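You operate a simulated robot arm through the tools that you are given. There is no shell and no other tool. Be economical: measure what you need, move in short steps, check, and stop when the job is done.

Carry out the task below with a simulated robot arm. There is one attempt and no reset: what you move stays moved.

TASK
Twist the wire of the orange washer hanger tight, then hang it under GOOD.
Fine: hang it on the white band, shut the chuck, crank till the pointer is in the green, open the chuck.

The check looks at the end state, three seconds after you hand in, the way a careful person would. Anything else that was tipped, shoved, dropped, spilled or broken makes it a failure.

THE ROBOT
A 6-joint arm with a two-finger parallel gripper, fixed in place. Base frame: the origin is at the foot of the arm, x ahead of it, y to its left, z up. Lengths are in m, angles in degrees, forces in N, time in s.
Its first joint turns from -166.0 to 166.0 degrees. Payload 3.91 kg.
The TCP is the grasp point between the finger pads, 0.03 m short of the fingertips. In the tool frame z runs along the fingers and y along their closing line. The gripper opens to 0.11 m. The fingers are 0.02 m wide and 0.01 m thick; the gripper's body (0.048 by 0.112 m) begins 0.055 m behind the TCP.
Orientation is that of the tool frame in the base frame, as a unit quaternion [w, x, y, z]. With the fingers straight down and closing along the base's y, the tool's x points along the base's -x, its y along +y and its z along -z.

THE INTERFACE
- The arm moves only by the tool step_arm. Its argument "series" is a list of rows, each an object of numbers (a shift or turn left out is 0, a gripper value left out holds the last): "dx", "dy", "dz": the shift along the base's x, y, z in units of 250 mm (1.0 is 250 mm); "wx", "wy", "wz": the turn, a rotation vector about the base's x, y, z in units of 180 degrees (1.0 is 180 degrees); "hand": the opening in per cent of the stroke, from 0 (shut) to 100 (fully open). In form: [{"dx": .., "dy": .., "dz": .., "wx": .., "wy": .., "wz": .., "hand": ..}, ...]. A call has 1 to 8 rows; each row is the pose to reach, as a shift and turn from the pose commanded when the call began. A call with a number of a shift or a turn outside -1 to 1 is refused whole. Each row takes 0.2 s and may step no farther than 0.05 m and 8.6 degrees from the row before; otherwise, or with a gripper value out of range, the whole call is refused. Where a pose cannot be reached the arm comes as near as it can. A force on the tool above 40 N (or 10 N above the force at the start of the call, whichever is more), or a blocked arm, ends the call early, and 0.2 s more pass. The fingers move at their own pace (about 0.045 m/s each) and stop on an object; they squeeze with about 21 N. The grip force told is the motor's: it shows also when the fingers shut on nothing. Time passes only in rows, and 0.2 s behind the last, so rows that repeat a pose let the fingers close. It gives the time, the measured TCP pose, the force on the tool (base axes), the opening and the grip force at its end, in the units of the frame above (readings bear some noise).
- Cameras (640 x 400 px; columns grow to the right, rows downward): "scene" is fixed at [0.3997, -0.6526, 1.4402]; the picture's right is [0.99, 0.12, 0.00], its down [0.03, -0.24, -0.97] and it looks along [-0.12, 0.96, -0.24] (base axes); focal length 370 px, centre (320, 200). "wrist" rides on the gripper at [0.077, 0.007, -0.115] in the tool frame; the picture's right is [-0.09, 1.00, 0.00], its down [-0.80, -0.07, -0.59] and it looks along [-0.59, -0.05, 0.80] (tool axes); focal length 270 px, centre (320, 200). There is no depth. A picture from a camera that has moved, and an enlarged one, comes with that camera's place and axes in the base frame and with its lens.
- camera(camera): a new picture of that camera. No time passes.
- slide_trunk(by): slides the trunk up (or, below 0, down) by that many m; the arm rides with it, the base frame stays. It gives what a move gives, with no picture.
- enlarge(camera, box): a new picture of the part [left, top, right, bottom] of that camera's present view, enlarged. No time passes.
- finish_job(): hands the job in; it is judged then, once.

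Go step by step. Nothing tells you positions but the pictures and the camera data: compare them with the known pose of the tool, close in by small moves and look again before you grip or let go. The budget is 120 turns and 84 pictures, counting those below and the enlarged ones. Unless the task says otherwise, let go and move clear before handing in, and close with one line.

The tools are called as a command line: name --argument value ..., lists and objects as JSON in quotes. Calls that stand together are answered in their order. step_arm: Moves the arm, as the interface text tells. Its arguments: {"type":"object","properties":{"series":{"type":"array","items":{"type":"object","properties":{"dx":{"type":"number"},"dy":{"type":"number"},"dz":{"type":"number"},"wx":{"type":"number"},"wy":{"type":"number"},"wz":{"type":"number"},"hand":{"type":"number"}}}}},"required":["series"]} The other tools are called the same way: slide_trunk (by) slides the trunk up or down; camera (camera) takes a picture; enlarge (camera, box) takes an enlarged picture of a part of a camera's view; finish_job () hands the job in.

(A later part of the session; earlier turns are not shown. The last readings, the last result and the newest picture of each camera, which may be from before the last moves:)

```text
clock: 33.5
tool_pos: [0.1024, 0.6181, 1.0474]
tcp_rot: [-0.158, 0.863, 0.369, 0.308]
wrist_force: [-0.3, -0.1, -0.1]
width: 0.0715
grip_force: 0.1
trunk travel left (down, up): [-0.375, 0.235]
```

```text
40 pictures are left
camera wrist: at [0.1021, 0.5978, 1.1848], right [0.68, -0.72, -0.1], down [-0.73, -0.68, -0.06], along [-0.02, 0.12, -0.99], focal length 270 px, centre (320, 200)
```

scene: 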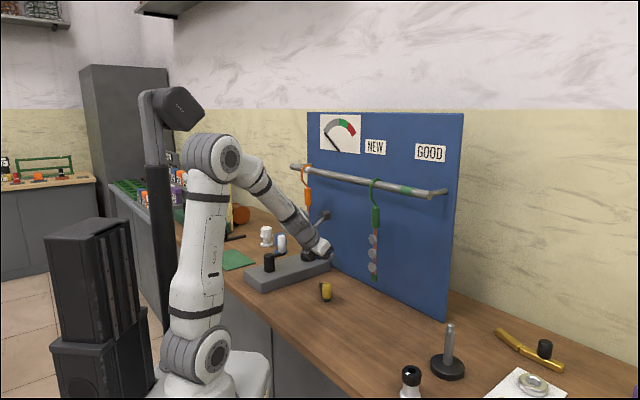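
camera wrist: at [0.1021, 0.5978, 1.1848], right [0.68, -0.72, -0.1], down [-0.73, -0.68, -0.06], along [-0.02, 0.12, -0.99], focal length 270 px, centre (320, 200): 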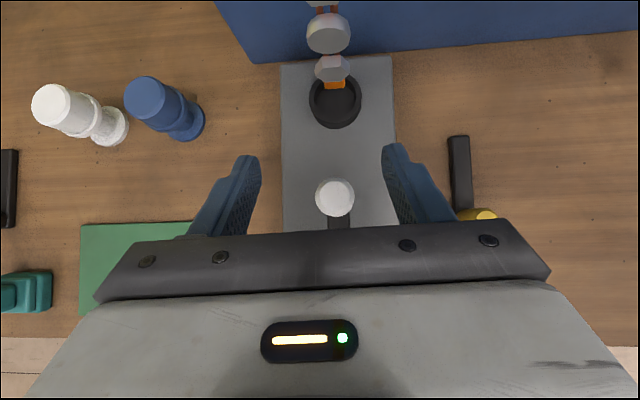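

The knob is centred. I'll descend and grip it.

step_arm --series '[{"dz": -0.17, "dx": 0.012}, {"dz": -0.338, "dx": 0.012, "dy": -0.004}, {"dz": -0.338, "dx": 0.012, "dy": -0.004, "hand": 35}, {"dz": -0.338, "dx": 0.012, "dy": -0.004, "hand": 10}, {"dz": -0.338, "dx": 0.012, "dy": -0.004, "hand": 0}, {"dz": -0.338, "dx": 0.012, "dy": -0.004, "hand": 0}]'

camera --camera "wrist"

camera --camera "scene"

```text
clock: 34.9
tool_pos: [0.1069, 0.6164, 0.9611]
tcp_rot: [-0.157, 0.863, 0.368, 0.307]
wrist_force: [-0.7, 0.8, -1.3]
width: 0.0306
grip_force: 45.3
trunk travel left (down, up): [-0.375, 0.235]
```

```text
39 pictures are left
camera wrist: at [0.1061, 0.5957, 1.0984], right [0.68, -0.72, -0.1], down [-0.73, -0.68, -0.06], along [-0.02, 0.12, -0.99], focal length 270 px, centre (320, 200)
```

wrist: 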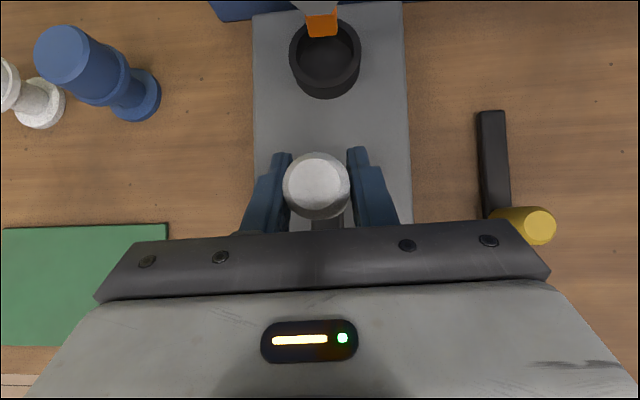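

```text
38 pictures are left
```

scene: 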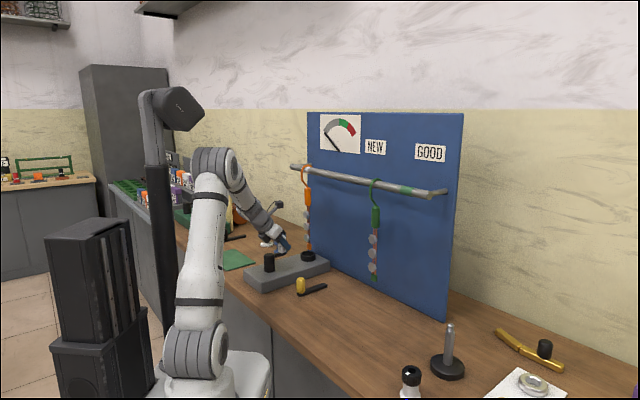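

Gripped cleanly. I'll crank a quarter turn clockwise and check the pointer.

step_arm --series '[{"dx": 0.026, "dy": -0.034}, {"dx": 0.044, "dy": -0.072}, {"dx": 0.054, "dy": -0.114}, {"dx": 0.056, "dy": -0.156}, {"dx": 0.05, "dy": -0.198}, {"dx": 0.036, "dy": -0.238}, {"dx": 0.014, "dy": -0.274}, {"dx": -0.014, "dy": -0.306}]'

enlarge --camera "scene" --box '[240, 105, 380, 300]'

```text
clock: 36.7
tool_pos: [0.1073, 0.5387, 0.9614]
tcp_rot: [-0.154, 0.865, 0.367, 0.306]
wrist_force: [21.6, -20.3, -21.0]
width: 0.0305
grip_force: 44.4
trunk travel left (down, up): [-0.375, 0.235]
```

```text
2.05 times, centred on (310, 202) of scene
camera zoom: at [0.3997, -0.6526, 1.4402], right [0.99, 0.12, 0.0], down [0.03, -0.24, -0.97], along [-0.12, 0.96, -0.24], focal length 760 px, centre (340, 195)
```

zoom: 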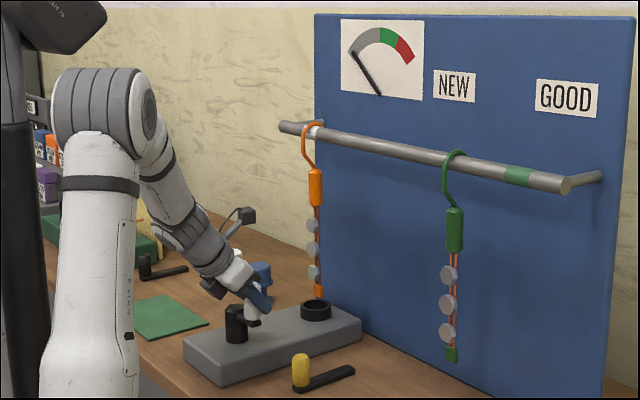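

enlarge --camera "scene" --box '[315, 105, 370, 160]'

camera --camera "wrist"

```text
7.27 times, centred on (342, 132) of scene
camera zoom: at [0.3997, -0.6526, 1.4402], right [0.99, 0.12, 0.0], down [0.03, -0.24, -0.97], along [-0.12, 0.96, -0.24], focal length 2694 px, centre (156, 691)
```

zoom: 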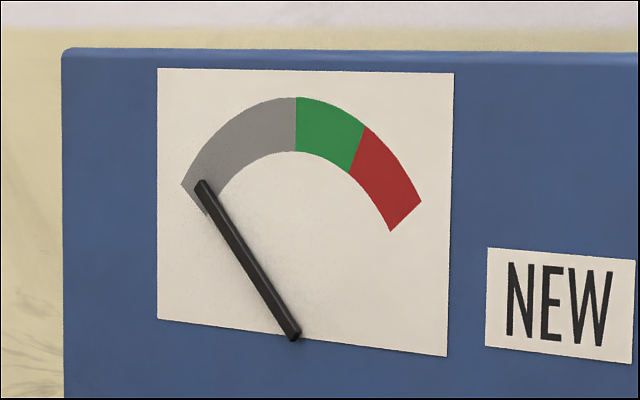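

```text
35 pictures are left
camera wrist: at [0.1065, 0.519, 1.0986], right [0.68, -0.73, -0.1], down [-0.73, -0.68, -0.06], along [-0.02, 0.11, -0.99], focal length 270 px, centre (320, 200)
```

wrist: 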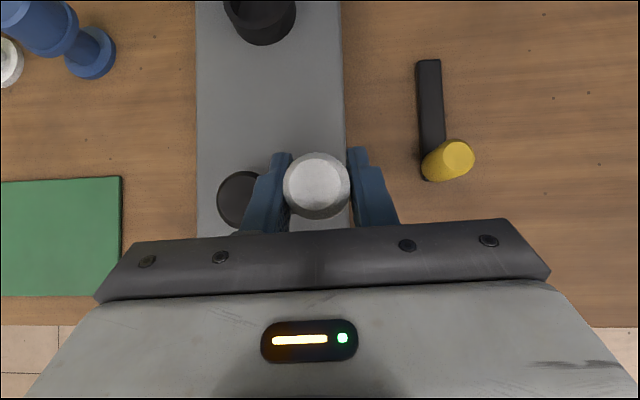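

The pointer moved right into the grey, so clockwise is correct. The pull on the tool says the true radius is a little larger (about 0.0585), so I'll correct that and continue.

step_arm --series '[{"dx": -0.028, "dy": -0.044}, {"dx": -0.095, "dy": -0.073}, {"dx": -0.168, "dy": -0.079}, {"dx": -0.239, "dy": -0.062}, {"dx": -0.302, "dy": -0.025}, {"dx": -0.35, "dy": 0.03}, {"dx": -0.379, "dy": 0.098}, {"dx": -0.385, "dy": 0.171}]'

enlarge --camera "scene" --box '[315, 105, 370, 160]'

```text
clock: 38.5
tool_pos: [0.0118, 0.5825, 0.9614]
tcp_rot: [-0.155, 0.864, 0.367, 0.308]
wrist_force: [26.2, -4.3, -23.0]
width: 0.0304
grip_force: 45.3
trunk travel left (down, up): [-0.375, 0.235]
```

```text
7.27 times, centred on (342, 132) of scene
camera zoom: at [0.3997, -0.6526, 1.4402], right [0.99, 0.12, 0.0], down [0.03, -0.24, -0.97], along [-0.12, 0.96, -0.24], focal length 2694 px, centre (156, 691)
```

zoom: 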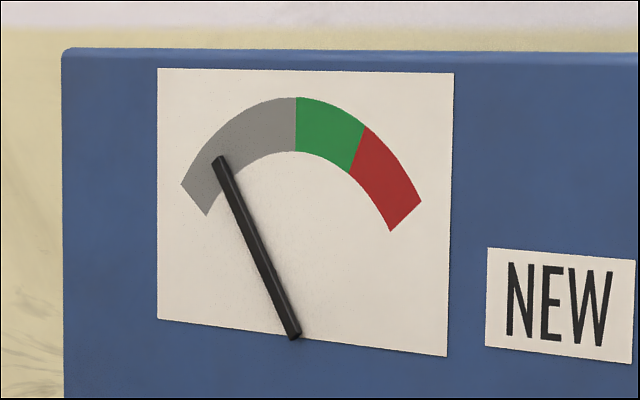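

The pointer is advancing about 30° per full turn, so roughly 1.5 more turns are needed. I'll refine the circle to centre (0.0685, 0.577), r 0.0565, and keep going.

step_arm --series '[{"dx": 0.038, "dy": 0.066}, {"dx": 0.075, "dy": 0.126}, {"dx": 0.129, "dy": 0.171}, {"dx": 0.195, "dy": 0.198}, {"dx": 0.265, "dy": 0.203}, {"dx": 0.334, "dy": 0.186}, {"dx": 0.394, "dy": 0.148}, {"dx": 0.439, "dy": 0.094}]'

```text
clock: 40.3
tool_pos: [0.116, 0.6087, 0.9625]
tcp_rot: [-0.156, 0.863, 0.369, 0.308]
wrist_force: [-21.1, -13.2, -23.9]
width: 0.0299
grip_force: 45.1
trunk travel left (down, up): [-0.375, 0.235]
```

step_arm --series '[{"dx": 0.014, "dy": -0.066}, {"dx": 0.018, "dy": -0.136}, {"dx": 0.002, "dy": -0.204}, {"dx": -0.036, "dy": -0.262}, {"dx": -0.089, "dy": -0.307}, {"dx": -0.154, "dy": -0.334}, {"dx": -0.223, "dy": -0.338}, {"dx": -0.291, "dy": -0.322}]'

enlarge --camera "scene" --box '[315, 105, 370, 160]'

```text
clock: 42.1
tool_pos: [0.0438, 0.5295, 0.9614]
tcp_rot: [-0.157, 0.863, 0.369, 0.307]
wrist_force: [2.6, 4.7, -23.7]
width: 0.03
grip_force: 45.1
trunk travel left (down, up): [-0.375, 0.235]
```

```text
7.27 times, centred on (342, 132) of scene
camera zoom: at [0.3997, -0.6526, 1.4402], right [0.99, 0.12, 0.0], down [0.03, -0.24, -0.97], along [-0.12, 0.96, -0.24], focal length 2694 px, centre (156, 691)
```

zoom: 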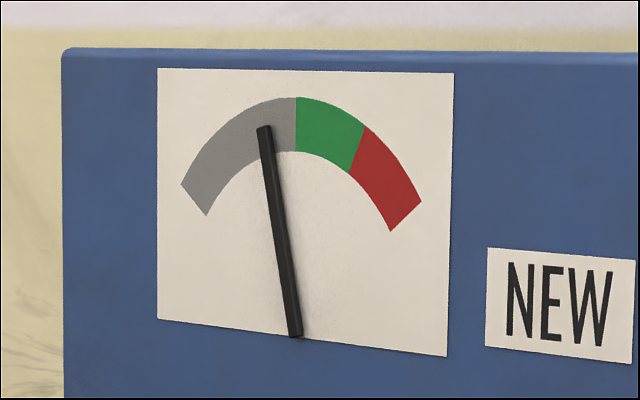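

Tracking is good now, and the pointer is about 9° left of vertical. I'll go on with another 144°.

step_arm --series '[{"dx": -0.059, "dy": 0.037}, {"dx": -0.104, "dy": 0.09}, {"dx": -0.13, "dy": 0.155}, {"dx": -0.135, "dy": 0.225}, {"dx": -0.118, "dy": 0.292}, {"dx": -0.081, "dy": 0.351}, {"dx": -0.028, "dy": 0.396}, {"dx": 0.037, "dy": 0.422}]'

enlarge --camera "scene" --box '[315, 105, 370, 160]'

```text
clock: 43.9
tool_pos: [0.0534, 0.6311, 0.9622]
tcp_rot: [-0.157, 0.864, 0.368, 0.307]
wrist_force: [3.8, -17.3, -18.3]
width: 0.0298
grip_force: 45.0
trunk travel left (down, up): [-0.375, 0.235]
```

```text
7.27 times, centred on (342, 132) of scene
camera zoom: at [0.3997, -0.6526, 1.4402], right [0.99, 0.12, 0.0], down [0.03, -0.24, -0.97], along [-0.12, 0.96, -0.24], focal length 2694 px, centre (156, 691)
```

zoom: 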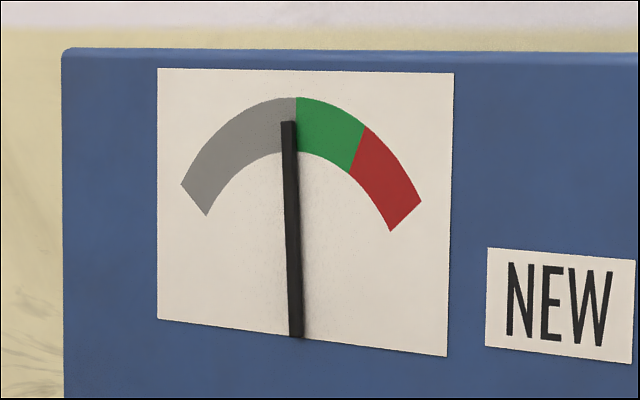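

The pointer is at the start of green. The middle of green needs roughly 200° more, so I'll take 144° now.

step_arm --series '[{"dx": 0.069, "dy": -0.001}, {"dx": 0.136, "dy": -0.018}, {"dx": 0.195, "dy": -0.054}, {"dx": 0.239, "dy": -0.108}, {"dx": 0.265, "dy": -0.172}, {"dx": 0.27, "dy": -0.24}, {"dx": 0.253, "dy": -0.308}, {"dx": 0.217, "dy": -0.366}]'

enlarge --camera "scene" --box '[315, 105, 370, 160]'

```text
clock: 45.7
tool_pos: [0.1076, 0.54, 0.9633]
tcp_rot: [-0.157, 0.864, 0.368, 0.306]
wrist_force: [2.8, -4.0, -2.6]
width: 0.0301
grip_force: 45.2
trunk travel left (down, up): [-0.375, 0.235]
```

```text
7.27 times, centred on (342, 132) of scene
camera zoom: at [0.3997, -0.6526, 1.4402], right [0.99, 0.12, 0.0], down [0.03, -0.24, -0.97], along [-0.12, 0.96, -0.24], focal length 2694 px, centre (156, 691)
```

zoom: 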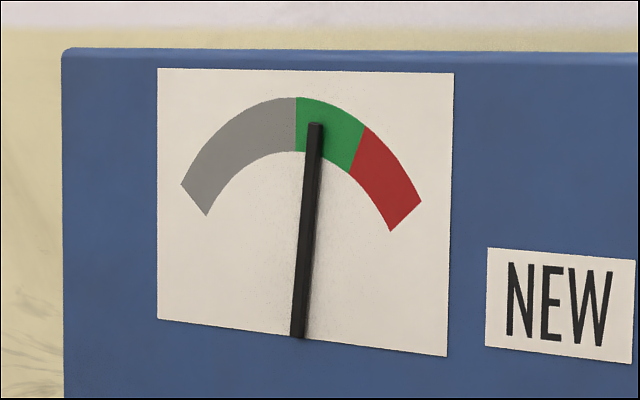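

The pointer is in the green. I'll add about 70° to bring it nearer the middle, then let go of the knob and lift.

step_arm --series '[{"dx": -0.053, "dy": -0.044}, {"dx": -0.117, "dy": -0.07}, {"dx": -0.186, "dy": -0.075}, {"dx": -0.253, "dy": -0.058}, {"dx": -0.253, "dy": -0.058}]'

step_arm --series '[{"hand": 20}, {"hand": 45}, {"hand": 65}, {"hand": 65}, {"dz": 0.1}, {"dz": 0.2}, {"dz": 0.35}]'

enlarge --camera "scene" --box '[260, 105, 380, 300]'

camera --camera "wrist"

```text
clock: 46.9
tool_pos: [0.0454, 0.5285, 0.9635]
tcp_rot: [-0.158, 0.863, 0.368, 0.307]
wrist_force: [9.1, 18.3, 3.3]
width: 0.0303
grip_force: 45.2
trunk travel left (down, up): [-0.375, 0.235]
```

```text
clock: 48.5
tool_pos: [0.0462, 0.5265, 1.0504]
tcp_rot: [-0.157, 0.864, 0.368, 0.307]
wrist_force: [0.8, -0.4, -0.2]
width: 0.0716
grip_force: 0.0
trunk travel left (down, up): [-0.375, 0.235]
```

```text
2.05 times, centred on (320, 202) of scene
camera zoom: at [0.3997, -0.6526, 1.4402], right [0.99, 0.12, 0.0], down [0.03, -0.24, -0.97], along [-0.12, 0.96, -0.24], focal length 760 px, centre (320, 195)
```

zoom: 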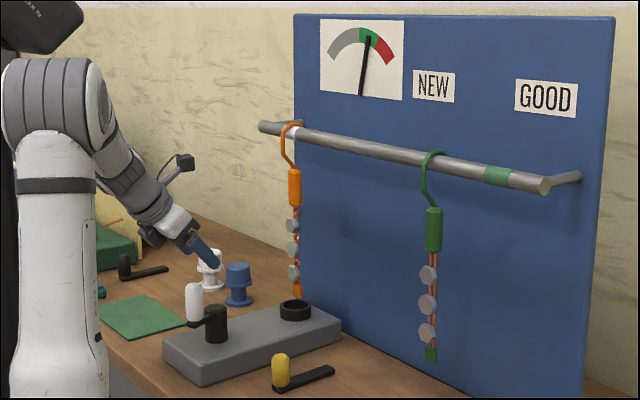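

```text
29 pictures are left
camera wrist: at [0.0461, 0.5067, 1.1873], right [0.68, -0.73, -0.1], down [-0.73, -0.68, -0.06], along [-0.02, 0.12, -0.99], focal length 270 px, centre (320, 200)
```

wrist: 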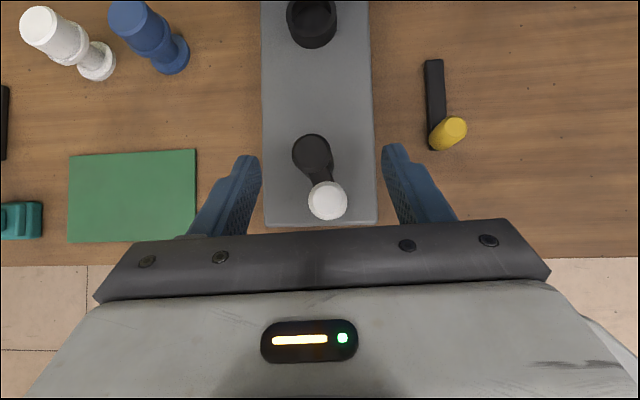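

The wire is twisted and the pointer is mid-green. Now I'll open the chuck by swinging the yellow lever back, starting with a hover over its knob near (0.197, 0.487).

step_arm --series '[{"dx": 0.18, "dy": -0.06}, {"dx": 0.36, "dy": -0.12}, {"dx": 0.52, "dy": -0.15}, {"dx": 0.604, "dy": -0.158, "dz": -0.1}, {"dx": 0.604, "dy": -0.158, "dz": -0.27}, {"dx": 0.604, "dy": -0.158, "dz": -0.27}]'

camera --camera "wrist"

```text
clock: 49.9
tool_pos: [0.1957, 0.4866, 0.9839]
tcp_rot: [-0.157, 0.864, 0.368, 0.307]
wrist_force: [0.2, 1.2, 0.0]
width: 0.0716
grip_force: 0.1
trunk travel left (down, up): [-0.375, 0.235]
```

```text
28 pictures are left
camera wrist: at [0.1957, 0.4659, 1.121], right [0.68, -0.72, -0.1], down [-0.73, -0.68, -0.06], along [-0.03, 0.12, -0.99], focal length 270 px, centre (320, 200)
```

wrist: 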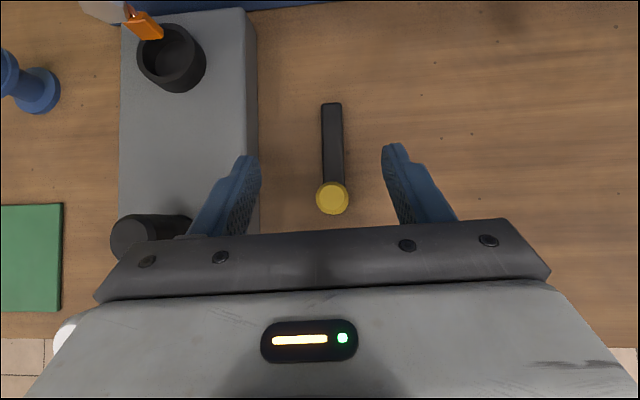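

step_arm --series '[{"dz": -0.17, "dx": 0.008}, {"dz": -0.34, "dx": 0.008}, {"dz": -0.48, "dx": 0.008}, {"dz": -0.48, "dx": 0.008, "hand": 35}, {"dz": -0.48, "dx": 0.008, "hand": 0}, {"dz": -0.48, "dx": 0.008, "hand": 0}, {"dz": -0.48, "dx": 0.008, "hand": 0}]'

```text
clock: 51.5
tool_pos: [0.1995, 0.4871, 0.8639]
tcp_rot: [-0.157, 0.863, 0.368, 0.308]
wrist_force: [-0.8, 0.6, -1.9]
width: 0.0304
grip_force: 44.9
trunk travel left (down, up): [-0.375, 0.235]
```

step_arm --series '[{"dx": 0.051, "dy": -0.047}, {"dx": 0.119, "dy": -0.084}, {"dx": 0.194, "dy": -0.105}, {"dx": 0.271, "dy": -0.11}, {"dx": 0.31, "dy": -0.108}, {"dx": 0.348, "dy": -0.1}, {"dx": 0.372, "dy": -0.092}, {"dx": 0.372, "dy": -0.092}]'

camera --camera "wrist"

```text
clock: 53.3
tool_pos: [0.2914, 0.4644, 0.863]
tcp_rot: [-0.157, 0.863, 0.368, 0.307]
wrist_force: [-6.8, 3.3, 6.2]
width: 0.0301
grip_force: 44.7
trunk travel left (down, up): [-0.375, 0.235]
```

```text
27 pictures are left
camera wrist: at [0.29, 0.4442, 1.0006], right [0.68, -0.73, -0.1], down [-0.73, -0.68, -0.06], along [-0.02, 0.12, -0.99], focal length 270 px, centre (320, 200)
```

wrist: 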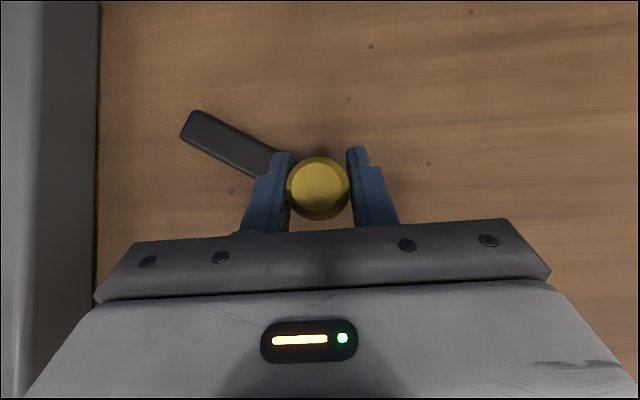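

The lever is back at its original position. I'll nudge it slightly to be sure it's at the open stop, then release and lift.

step_arm --series '[{"dx": 0.02, "dy": 0.008}, {"dx": 0.03, "dy": 0.012}]'

step_arm --series '[{"hand": 20}, {"hand": 45}, {"hand": 65}, {"hand": 65}, {"dz": 0.15}, {"dz": 0.3}, {"dz": 0.45}, {"dz": 0.6}]'

enlarge --camera "scene" --box '[250, 105, 370, 300]'

camera --camera "wrist"

```text
clock: 53.9
tool_pos: [0.2915, 0.465, 0.8635]
tcp_rot: [-0.158, 0.863, 0.372, 0.304]
wrist_force: [-19.5, -9.5, 15.2]
width: 0.0305
grip_force: 45.6
trunk travel left (down, up): [-0.375, 0.235]
stopped in row 2: the force on the tool passed its limit (the readings are from after the stop); the commanded pose is now the measured one
```

```text
clock: 55.7
tool_pos: [0.2936, 0.4652, 1.0104]
tcp_rot: [-0.157, 0.864, 0.369, 0.303]
wrist_force: [-0.3, 0.2, 0.2]
width: 0.0715
grip_force: 0.1
trunk travel left (down, up): [-0.375, 0.235]
```

```text
2.05 times, centred on (310, 202) of scene
camera zoom: at [0.3997, -0.6526, 1.4402], right [0.99, 0.12, 0.0], down [0.03, -0.24, -0.97], along [-0.12, 0.96, -0.24], focal length 760 px, centre (340, 195)
```

zoom: 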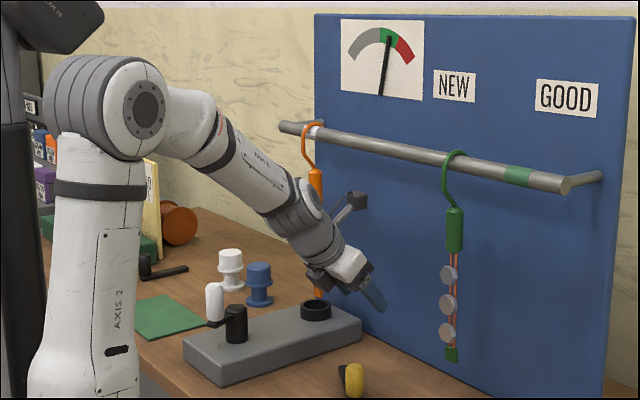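

```text
25 pictures are left
camera wrist: at [0.2939, 0.4464, 1.1482], right [0.68, -0.72, -0.1], down [-0.73, -0.68, -0.05], along [-0.03, 0.11, -0.99], focal length 270 px, centre (320, 200)
```

wrist: 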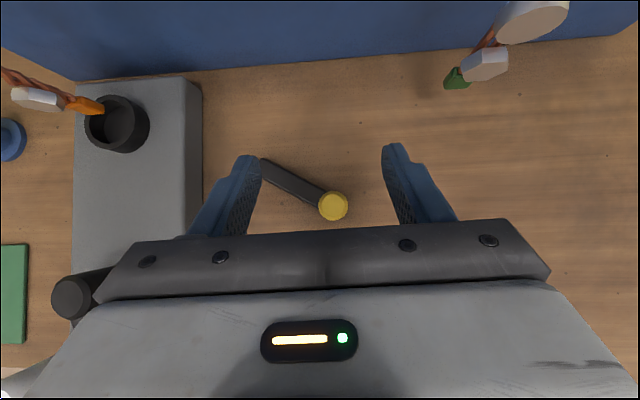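

The chuck lever is at its open stop and the pointer is still in green. I'll return to horizontal in front of the orange handle.

step_arm --series '[{"dx": -0.12, "dy": 0.0, "dz": 0.1, "wx": 0.0279, "wy": -0.0279}, {"dx": -0.26, "dy": 0.03, "dz": 0.2, "wx": 0.0558, "wy": -0.0558}, {"dx": -0.4, "dy": 0.11, "dz": 0.3, "wx": 0.0837, "wy": -0.0837}, {"dx": -0.53, "dy": 0.22, "dz": 0.4, "wx": 0.1116, "wy": -0.1116}, {"dx": -0.65, "dy": 0.34, "dz": 0.447, "wx": 0.1395, "wy": -0.1395}, {"dx": -0.75, "dy": 0.46, "dz": 0.447, "wx": 0.1674, "wy": -0.1674}, {"dx": -0.814, "dy": 0.527, "dz": 0.447, "wx": 0.195, "wy": -0.195}]'

camera --camera "wrist"

enlarge --camera "scene" --box '[250, 140, 370, 300]'

```text
clock: 57.3
tool_pos: [0.0917, 0.5983, 1.1221]
tcp_rot: [-0.289, 0.647, 0.292, 0.642]
wrist_force: [0.4, 0.0, -0.5]
width: 0.0715
grip_force: 0.1
trunk travel left (down, up): [-0.375, 0.235]
```

```text
24 pictures are left
camera wrist: at [0.0219, 0.5085, 1.2011], right [0.75, -0.66, -0.09], down [-0.45, -0.4, -0.8], along [0.49, 0.63, -0.6], focal length 270 px, centre (320, 200)
```

wrist: 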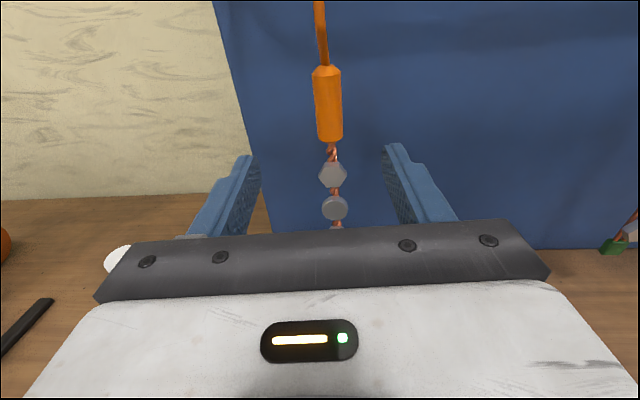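

```text
2.50 times, centred on (310, 220) of scene
camera zoom: at [0.3997, -0.6526, 1.4402], right [0.99, 0.12, 0.0], down [0.03, -0.24, -0.97], along [-0.12, 0.96, -0.24], focal length 926 px, centre (345, 150)
```

zoom: 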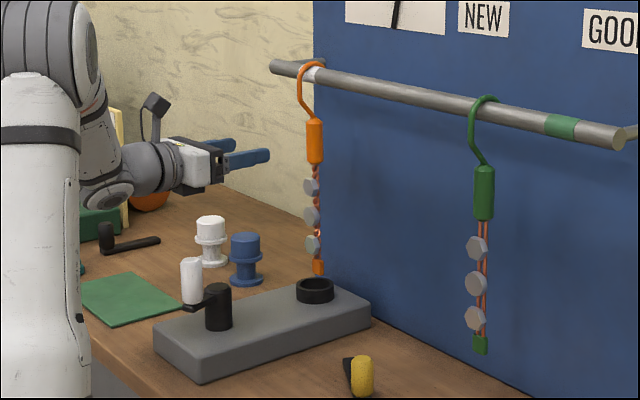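

The wire is nicely twisted. I'll advance to the handle, same grasp as before, then close.

step_arm --series '[{"dx": 0.12, "dy": 0.12, "hand": 60}, {"dx": 0.25, "dy": 0.25}, {"dx": 0.35, "dy": 0.35}, {"dx": 0.386, "dy": 0.384}, {"dx": 0.386, "dy": 0.384, "hand": 30}, {"dx": 0.386, "dy": 0.384, "hand": 0}, {"dx": 0.386, "dy": 0.384, "hand": 0}, {"dx": 0.386, "dy": 0.384, "hand": 0}]'

step_arm --series '[{"hand": 0}, {"dz": 0.04}]'

enlarge --camera "scene" --box '[260, 140, 350, 280]'

```text
clock: 59.1
tool_pos: [0.1873, 0.6936, 1.1222]
tcp_rot: [-0.289, 0.648, 0.293, 0.641]
wrist_force: [-0.5, 0.5, -0.2]
width: 0.0249
grip_force: 21.0
trunk travel left (down, up): [-0.375, 0.235]
```

```text
clock: 59.7
tool_pos: [0.1876, 0.6941, 1.1325]
tcp_rot: [-0.289, 0.648, 0.293, 0.641]
wrist_force: [0.8, 0.0, -1.8]
width: 0.025
grip_force: 20.8
trunk travel left (down, up): [-0.375, 0.235]
```

```text
2.86 times, centred on (305, 210) of scene
camera zoom: at [0.3997, -0.6526, 1.4402], right [0.99, 0.12, 0.0], down [0.03, -0.24, -0.97], along [-0.12, 0.96, -0.24], focal length 1058 px, centre (363, 171)
```

zoom: 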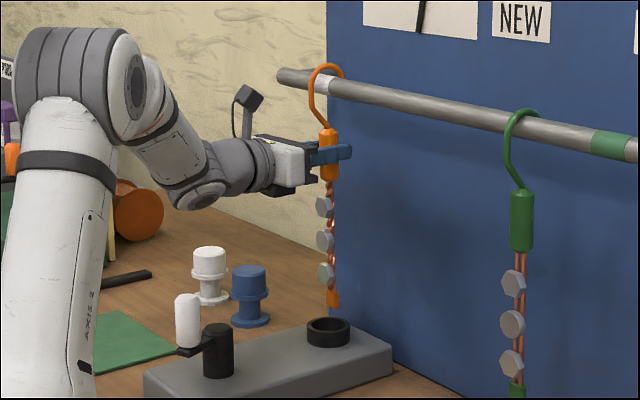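

The hanger is gripped and lifted slightly. Now I'll lift another 6.5 cm so the hook tip clears the rail, and check before pulling forward.

step_arm --series '[{"dz": 0.08}, {"dz": 0.17}, {"dz": 0.26}, {"dz": 0.26}]'

enlarge --camera "scene" --box '[270, 120, 350, 180]'

```text
clock: 60.7
tool_pos: [0.1867, 0.6946, 1.197]
tcp_rot: [-0.289, 0.648, 0.294, 0.641]
wrist_force: [-8.4, -9.3, -17.0]
width: 0.0247
grip_force: 20.9
trunk travel left (down, up): [-0.375, 0.235]
```

```text
6.67 times, centred on (310, 150) of scene
camera zoom: at [0.3997, -0.6526, 1.4402], right [0.99, 0.12, 0.0], down [0.03, -0.24, -0.97], along [-0.12, 0.96, -0.24], focal length 2469 px, centre (387, 533)
```

zoom: 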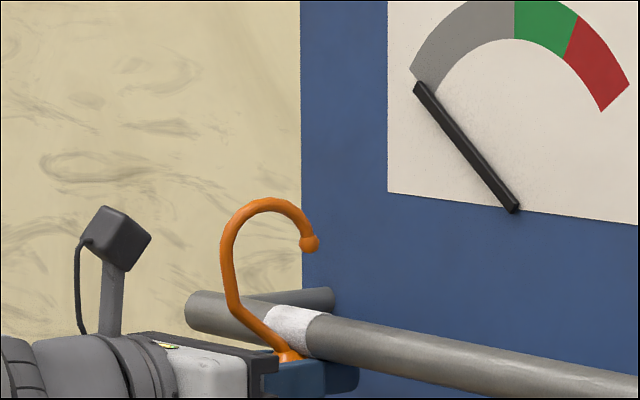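

The hook tip is well clear, but the fingers are touching the rail's underside. I'll lower 1.2 cm and then pull straight forward along -n.

step_arm --series '[{"dz": -0.048}, {"dz": -0.048}, {"dx": -0.1, "dy": -0.1, "dz": -0.048}, {"dx": -0.22, "dy": -0.22, "dz": -0.048}, {"dx": -0.34, "dy": -0.34, "dz": -0.048}, {"dx": -0.34, "dy": -0.34, "dz": -0.048}]'

camera --camera "scene"

```text
clock: 62.1
tool_pos: [0.1027, 0.6076, 1.1857]
tcp_rot: [-0.29, 0.647, 0.293, 0.642]
wrist_force: [-0.5, -0.1, -1.1]
width: 0.0245
grip_force: 21.1
trunk travel left (down, up): [-0.375, 0.235]
```

```text
20 pictures are left
```

scene: 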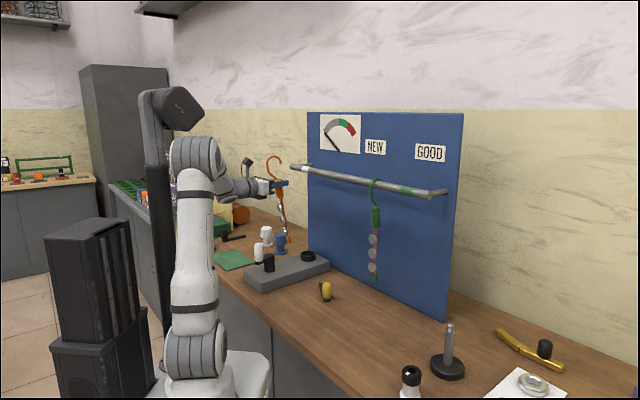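

enlarge --camera "scene" --box '[220, 145, 320, 275]'

camera --camera "wrist"

```text
3.08 times, centred on (270, 210) of scene
camera zoom: at [0.3997, -0.6526, 1.4402], right [0.99, 0.12, 0.0], down [0.03, -0.24, -0.97], along [-0.12, 0.96, -0.24], focal length 1140 px, centre (474, 169)
```

zoom: 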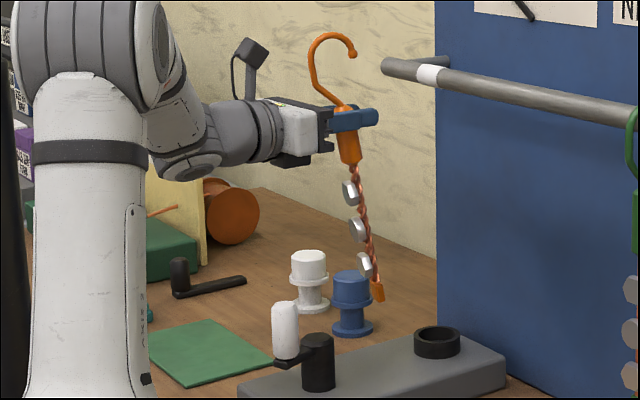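

```text
18 pictures are left
camera wrist: at [0.0321, 0.5181, 1.2643], right [0.75, -0.66, -0.09], down [-0.45, -0.4, -0.8], along [0.49, 0.63, -0.6], focal length 270 px, centre (320, 200)
```

wrist: 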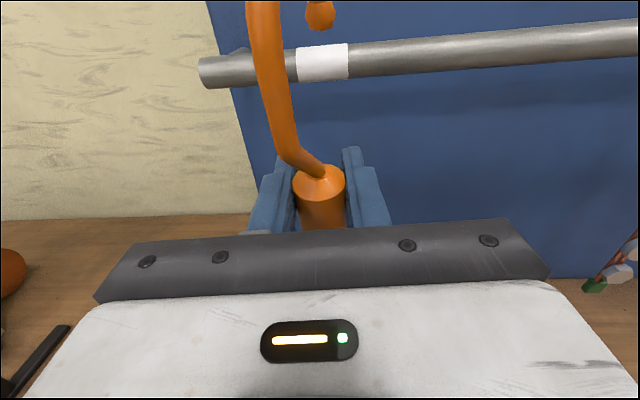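

The hanger has slipped about 2 cm down in the grip and pitched about 12° (bottom toward the board). I'll tilt the tool down 12° to make it plumb and carry it along in front of the rail, past the green hanger.

step_arm --series '[{"wx": -0.0235, "wy": 0.0235, "dx": -0.03, "dy": -0.03}, {"wx": -0.047, "wy": 0.047, "dx": -0.03, "dy": -0.03}, {"wx": -0.047, "wy": 0.047, "dx": 0.07, "dy": -0.13}, {"wx": -0.047, "wy": 0.047, "dx": 0.19, "dy": -0.25}, {"wx": -0.047, "wy": 0.047, "dx": 0.32, "dy": -0.38}, {"wx": -0.047, "wy": 0.047, "dx": 0.45, "dy": -0.51}, {"wx": -0.047, "wy": 0.047, "dx": 0.57, "dy": -0.63}, {"wx": -0.047, "wy": 0.047, "dx": 0.65, "dy": -0.71}]'

camera --camera "scene"

```text
clock: 63.9
tool_pos: [0.2668, 0.4309, 1.1852]
tcp_rot: [-0.261, 0.712, 0.316, 0.569]
wrist_force: [0.8, -0.4, -1.6]
width: 0.0246
grip_force: 21.1
trunk travel left (down, up): [-0.375, 0.235]
```

```text
17 pictures are left
```

scene: 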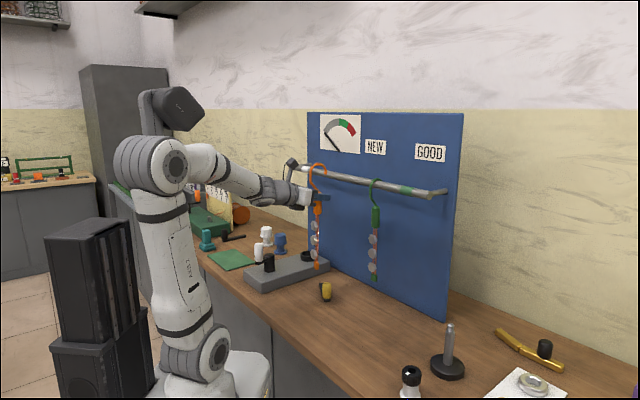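

It's plumb now. I'll continue to in front of the green band under GOOD.

step_arm --series '[{"dx": 0.1, "dy": -0.1}, {"dx": 0.22, "dy": -0.22}, {"dx": 0.34, "dy": -0.34}, {"dx": 0.46, "dy": -0.46}, {"dx": 0.57, "dy": -0.57}, {"dx": 0.63, "dy": -0.62}, {"dx": 0.63, "dy": -0.62}]'

camera --camera "wrist"

enlarge --camera "scene" --box '[320, 140, 470, 290]'

```text
clock: 65.5
tool_pos: [0.349, 0.3404, 1.1942]
tcp_rot: [-0.258, 0.714, 0.314, 0.57]
wrist_force: [-0.5, -0.3, -1.6]
width: 0.0248
grip_force: 21.4
out of reach, approached as far as the arm can: row 4, 5, 6, 7
trunk travel left (down, up): [-0.375, 0.235]
```

```text
16 pictures are left
camera wrist: at [0.2919, 0.2634, 1.295], right [0.73, -0.68, -0.1], down [-0.56, -0.51, -0.65], along [0.39, 0.53, -0.75], focal length 270 px, centre (320, 200)
```

wrist: 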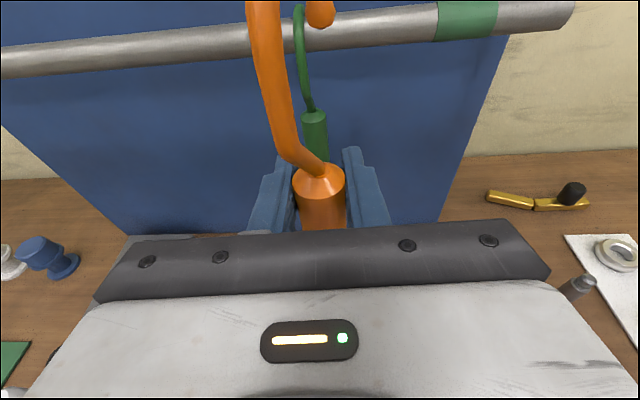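

```text
2.67 times, centred on (395, 215) of scene
camera zoom: at [0.3997, -0.6526, 1.4402], right [0.99, 0.12, 0.0], down [0.03, -0.24, -0.97], along [-0.12, 0.96, -0.24], focal length 988 px, centre (120, 160)
```

zoom: 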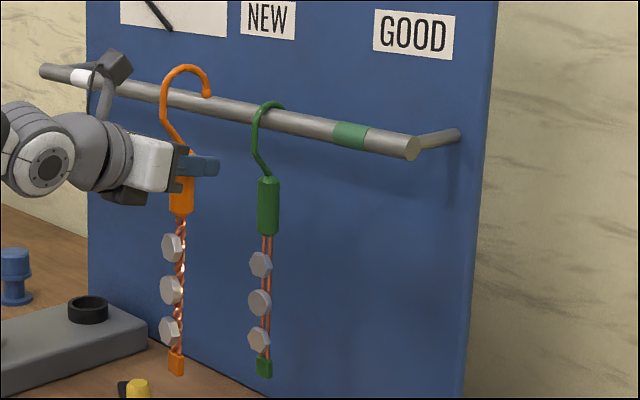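

Near GOOD the wrist would fold too close to the base column. Lowering the trunk puts the shoulder further below the wrist and should open up reach. I'll back up along the path and raise the hanger first so it can't touch the bench.

step_arm --series '[{"dx": -0.09, "dy": 0.1}, {"dx": -0.2, "dy": 0.22}, {"dx": -0.28, "dy": 0.31}, {"dx": -0.28, "dy": 0.31, "dz": 0.18}, {"dx": -0.28, "dy": 0.31, "dz": 0.36}, {"dx": -0.28, "dy": 0.31, "dz": 0.54}, {"dx": -0.28, "dy": 0.31, "dz": 0.72}, {"dx": -0.28, "dy": 0.31, "dz": 0.8}]'

```text
clock: 67.3
tool_pos: [0.2778, 0.4156, 1.3956]
tcp_rot: [-0.263, 0.712, 0.317, 0.569]
wrist_force: [-0.1, -0.7, -0.8]
width: 0.0247
grip_force: 20.6
trunk travel left (down, up): [-0.375, 0.235]
```

slide_trunk --by -0.2

camera --camera "scene"

```text
clock: 69.5
tool_pos: [0.2778, 0.4163, 1.1956]
tcp_rot: [-0.261, 0.713, 0.316, 0.569]
wrist_force: [-0.4, -0.3, -0.9]
width: 0.0245
grip_force: 21.2
trunk travel left (down, up): [-0.175, 0.435]
```

```text
14 pictures are left
```

scene: 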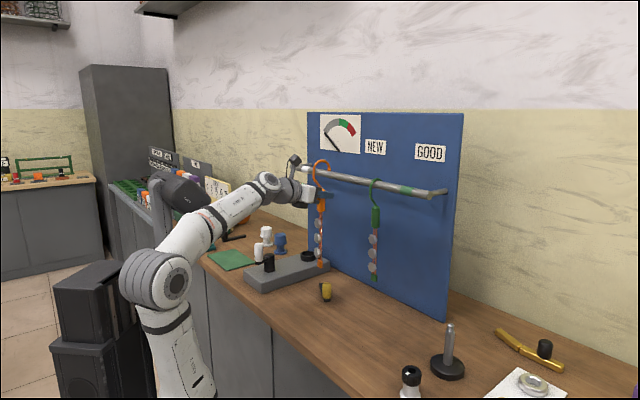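

The arm is now less folded. I'll carry the hanger along the rail again.

step_arm --series '[{"dx": 0.1, "dy": -0.1}, {"dx": 0.22, "dy": -0.22}, {"dx": 0.34, "dy": -0.34}, {"dx": 0.46, "dy": -0.46}, {"dx": 0.56, "dy": -0.55}, {"dx": 0.585, "dy": -0.56}, {"dx": 0.585, "dy": -0.56}]'

camera --camera "wrist"

enlarge --camera "scene" --box '[340, 140, 490, 290]'

```text
clock: 71.1
tool_pos: [0.3482, 0.3458, 1.1955]
tcp_rot: [-0.261, 0.713, 0.317, 0.569]
wrist_force: [-0.1, 0.3, -2.0]
width: 0.0248
grip_force: 21.0
out of reach, approached as far as the arm can: row 3, 4, 5, 6, 7
trunk travel left (down, up): [-0.175, 0.435]
```

```text
13 pictures are left
camera wrist: at [0.2926, 0.2691, 1.296], right [0.73, -0.67, -0.1], down [-0.56, -0.51, -0.65], along [0.39, 0.53, -0.75], focal length 270 px, centre (320, 200)
```

wrist: 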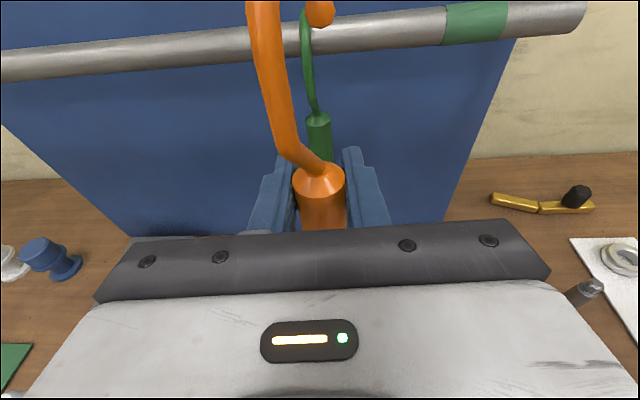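

```text
2.67 times, centred on (415, 215) of scene
camera zoom: at [0.3997, -0.6526, 1.4402], right [0.99, 0.12, 0.0], down [0.03, -0.24, -0.97], along [-0.12, 0.96, -0.24], focal length 988 px, centre (67, 160)
```

zoom: 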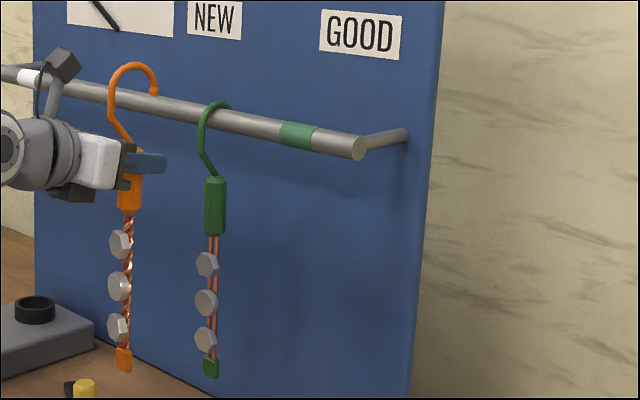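

It's blocked at the same spot regardless of trunk height, so it looks like a wrist limit relating tool yaw to arm bearing. Turning the tool about 18° clockwise about vertical should free it. The hook tolerates that.

step_arm --series '[{"wz": -0.045}, {"wz": -0.09}, {"wz": -0.1, "dx": 0.05, "dy": -0.05}, {"wz": -0.1, "dx": 0.12, "dy": -0.12}, {"wz": -0.1, "dx": 0.2, "dy": -0.19}, {"wz": -0.1, "dx": 0.27, "dy": -0.25}, {"wz": -0.1, "dx": 0.304, "dy": -0.28}]'

```text
clock: 72.7
tool_pos: [0.4265, 0.2774, 1.192]
tcp_rot: [-0.169, 0.753, 0.201, 0.603]
wrist_force: [-0.1, 0.6, -1.6]
width: 0.0247
grip_force: 20.9
trunk travel left (down, up): [-0.175, 0.435]
```

That worked. Let me check hook height and lateral alignment to the green band.

camera --camera "wrist"

enlarge --camera "scene" --box '[340, 130, 480, 290]'

```text
11 pictures are left
camera wrist: at [0.3495, 0.223, 1.2928], right [0.49, -0.87, -0.1], down [-0.69, -0.31, -0.65], along [0.54, 0.39, -0.75], focal length 270 px, centre (320, 200)
```

wrist: 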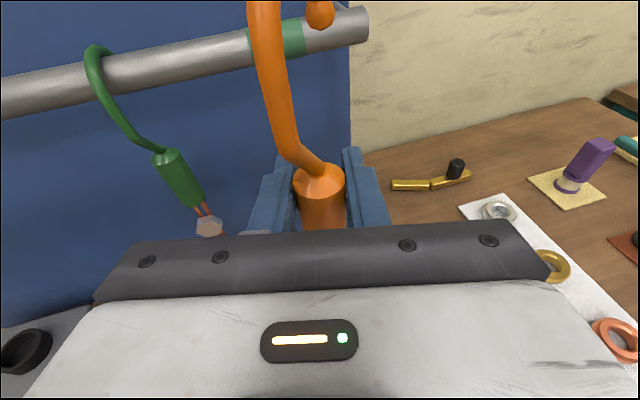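

```text
2.50 times, centred on (410, 210) of scene
camera zoom: at [0.3997, -0.6526, 1.4402], right [0.99, 0.12, 0.0], down [0.03, -0.24, -0.97], along [-0.12, 0.96, -0.24], focal length 926 px, centre (95, 175)
```

zoom: 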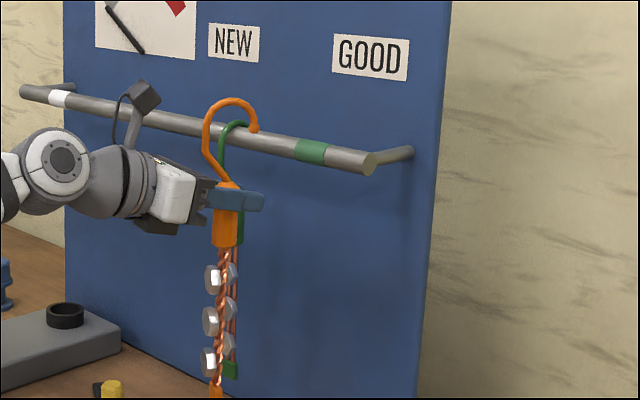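

The hook tip is about 2 cm above the rail top, and the band works out at about (0.519, 0.365). I'll drop 4 mm so the fingers pass under the rail, and move in along the board normal.

step_arm --series '[{"dz": -0.016}, {"dx": 0.11, "dy": 0.105, "dz": -0.016}, {"dx": 0.22, "dy": 0.21, "dz": -0.016}, {"dx": 0.32, "dy": 0.3, "dz": -0.016}, {"dx": 0.37, "dy": 0.348, "dz": -0.016}, {"dx": 0.37, "dy": 0.348, "dz": -0.016}]'

enlarge --camera "scene" --box '[360, 140, 460, 215]'

camera --camera "wrist"

```text
clock: 74.1
tool_pos: [0.5205, 0.3647, 1.1848]
tcp_rot: [-0.168, 0.754, 0.201, 0.603]
wrist_force: [-4.3, -2.7, -8.1]
width: 0.0246
grip_force: 20.6
trunk travel left (down, up): [-0.175, 0.435]
```

```text
5.33 times, centred on (410, 178) of scene
camera zoom: at [0.3997, -0.6526, 1.4402], right [0.99, 0.12, 0.0], down [0.03, -0.24, -0.97], along [-0.12, 0.96, -0.24], focal length 1976 px, centre (-160, 320)
```

zoom: 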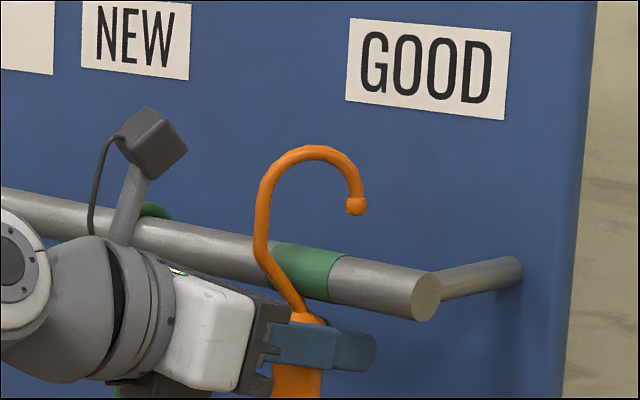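

```text
8 pictures are left
camera wrist: at [0.4432, 0.3101, 1.2861], right [0.49, -0.87, -0.1], down [-0.69, -0.31, -0.65], along [0.53, 0.39, -0.75], focal length 270 px, centre (320, 200)
```

wrist: 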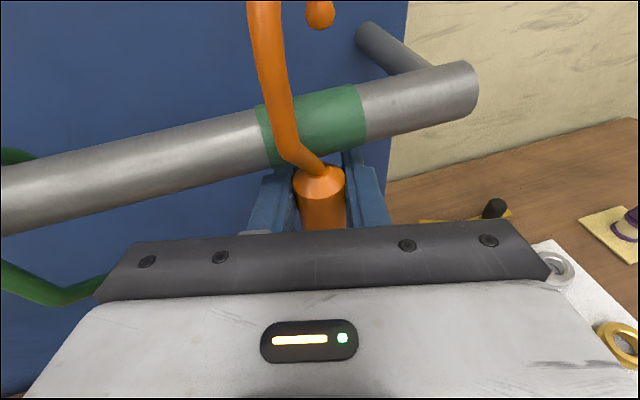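

The tip is past the rail and the stem is just brushing its front. Lowering will relieve that and seat the hook. The seat should be near TCP z 1.141, so I'll go down gradually.

step_arm --series '[{"dz": -0.04}, {"dz": -0.08}, {"dz": -0.12}, {"dz": -0.12}]'

enlarge --camera "scene" --box '[360, 140, 460, 215]'

```text
clock: 75.1
tool_pos: [0.5206, 0.3662, 1.157]
tcp_rot: [-0.17, 0.753, 0.202, 0.603]
wrist_force: [0.5, -0.8, -1.1]
width: 0.0244
grip_force: 20.6
trunk travel left (down, up): [-0.175, 0.435]
```

```text
5.33 times, centred on (410, 178) of scene
camera zoom: at [0.3997, -0.6526, 1.4402], right [0.99, 0.12, 0.0], down [0.03, -0.24, -0.97], along [-0.12, 0.96, -0.24], focal length 1976 px, centre (-160, 320)
```

zoom: 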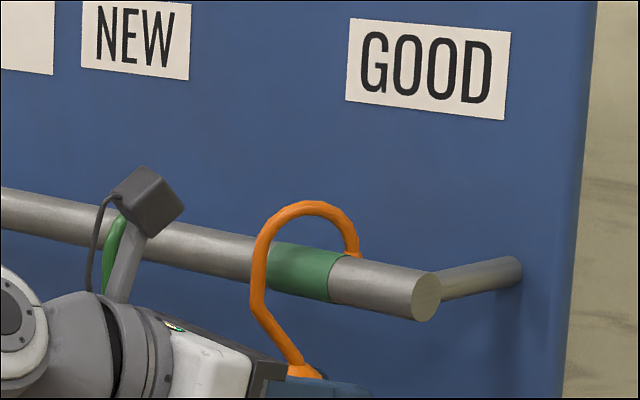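

The tip has gone behind the rail with no force. I'll lower the last 1.5 cm to seat it.

step_arm --series '[{"dz": -0.025}, {"dz": -0.045}, {"dz": -0.058}, {"dz": -0.058}]'

enlarge --camera "scene" --box '[360, 140, 460, 215]'

```text
clock: 76.1
tool_pos: [0.5198, 0.3673, 1.1419]
tcp_rot: [-0.169, 0.754, 0.201, 0.603]
wrist_force: [6.0, 6.0, 5.2]
width: 0.0246
grip_force: 21.5
trunk travel left (down, up): [-0.175, 0.435]
```

```text
5.33 times, centred on (410, 178) of scene
camera zoom: at [0.3997, -0.6526, 1.4402], right [0.99, 0.12, 0.0], down [0.03, -0.24, -0.97], along [-0.12, 0.96, -0.24], focal length 1976 px, centre (-160, 320)
```

zoom: 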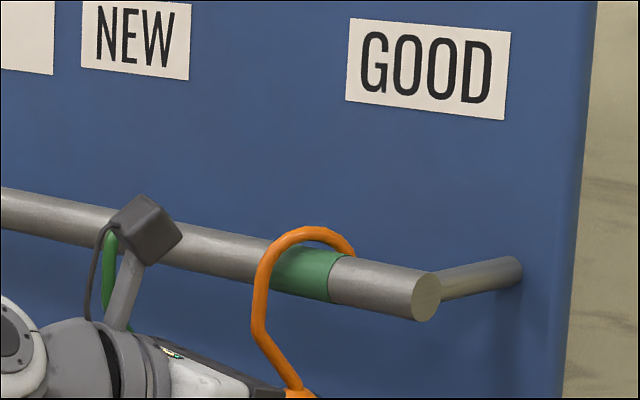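

Contact is pushing the hook toward the board, so it's slightly too far forward. I'll shift 5 mm toward the board and lower a touch more.

step_arm --series '[{"dx": 0.007, "dy": 0.007}, {"dx": 0.015, "dy": 0.015}, {"dx": 0.015, "dy": 0.015, "dz": -0.012}, {"dx": 0.015, "dy": 0.015, "dz": -0.012}]'

```text
clock: 77.1
tool_pos: [0.5214, 0.3688, 1.1426]
tcp_rot: [-0.169, 0.753, 0.201, 0.603]
wrist_force: [-5.9, -5.2, 3.9]
width: 0.0247
grip_force: 21.1
trunk travel left (down, up): [-0.175, 0.435]
```

step_arm --series '[{"dx": -0.007, "dy": -0.007}, {"dx": -0.007, "dy": -0.007}]'

enlarge --camera "scene" --box '[360, 140, 460, 300]'

```text
clock: 77.7
tool_pos: [0.5213, 0.3682, 1.141]
tcp_rot: [-0.168, 0.754, 0.201, 0.602]
wrist_force: [6.8, 3.6, 9.1]
width: 0.0248
grip_force: 21.0
trunk travel left (down, up): [-0.175, 0.435]
```

```text
2.50 times, centred on (410, 220) of scene
camera zoom: at [0.3997, -0.6526, 1.4402], right [0.99, 0.12, 0.0], down [0.03, -0.24, -0.97], along [-0.12, 0.96, -0.24], focal length 926 px, centre (95, 150)
```

zoom: 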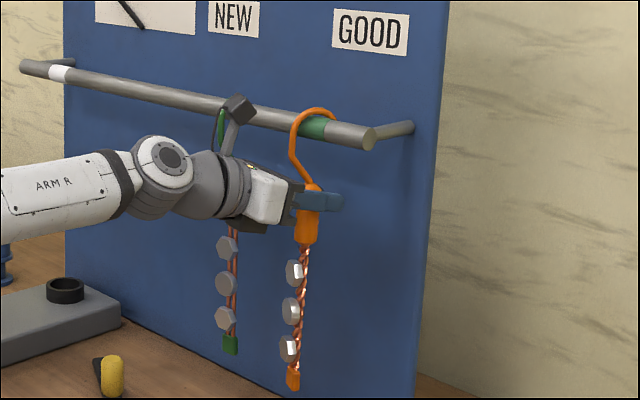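

The hook is over the rail on the green band and hanging nearly plumb. I'll open the fingers slowly and check before retreating.

step_arm --series '[{"hand": 25}, {"hand": 30}, {"hand": 40}, {"hand": 50}, {"hand": 50}, {"hand": 50}]'

camera --camera "wrist"

```text
clock: 79.1
tool_pos: [0.5209, 0.3678, 1.1405]
tcp_rot: [-0.169, 0.753, 0.202, 0.603]
wrist_force: [-0.5, 0.1, -0.4]
width: 0.0551
grip_force: 0.1
trunk travel left (down, up): [-0.175, 0.435]
```

```text
4 pictures are left
camera wrist: at [0.4438, 0.3129, 1.2413], right [0.49, -0.87, -0.1], down [-0.69, -0.31, -0.65], along [0.54, 0.39, -0.75], focal length 270 px, centre (320, 200)
```

wrist: 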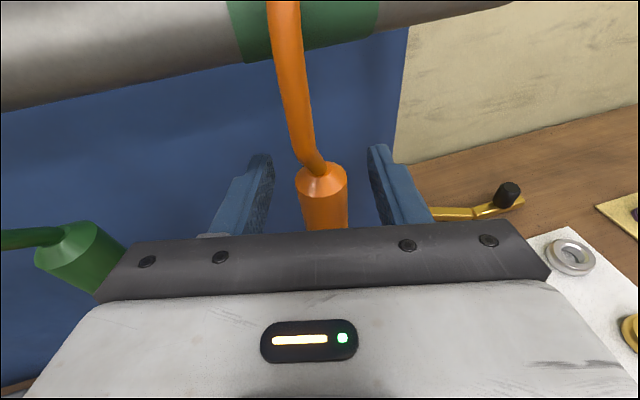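

Released; the hanger stays put with even clearance on both sides. I'll retreat along the tool axis.

step_arm --series '[{"dx": -0.07, "dy": -0.041}, {"dx": -0.17, "dy": -0.1}, {"dx": -0.28, "dy": -0.165}, {"dx": -0.36, "dy": -0.22}, {"dx": -0.4, "dy": -0.32}, {"dx": -0.4, "dy": -0.4}]'

camera --camera "scene"

```text
clock: 80.5
tool_pos: [0.42, 0.2672, 1.1403]
tcp_rot: [-0.169, 0.753, 0.202, 0.603]
wrist_force: [0.2, 0.5, -0.3]
width: 0.0548
grip_force: 0.1
trunk travel left (down, up): [-0.175, 0.435]
```

```text
3 pictures are left
```

scene: 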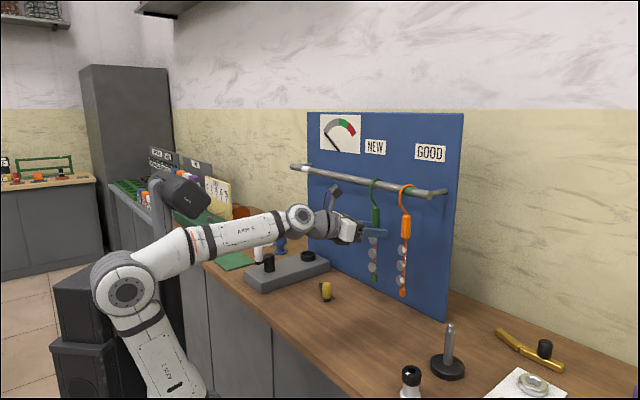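

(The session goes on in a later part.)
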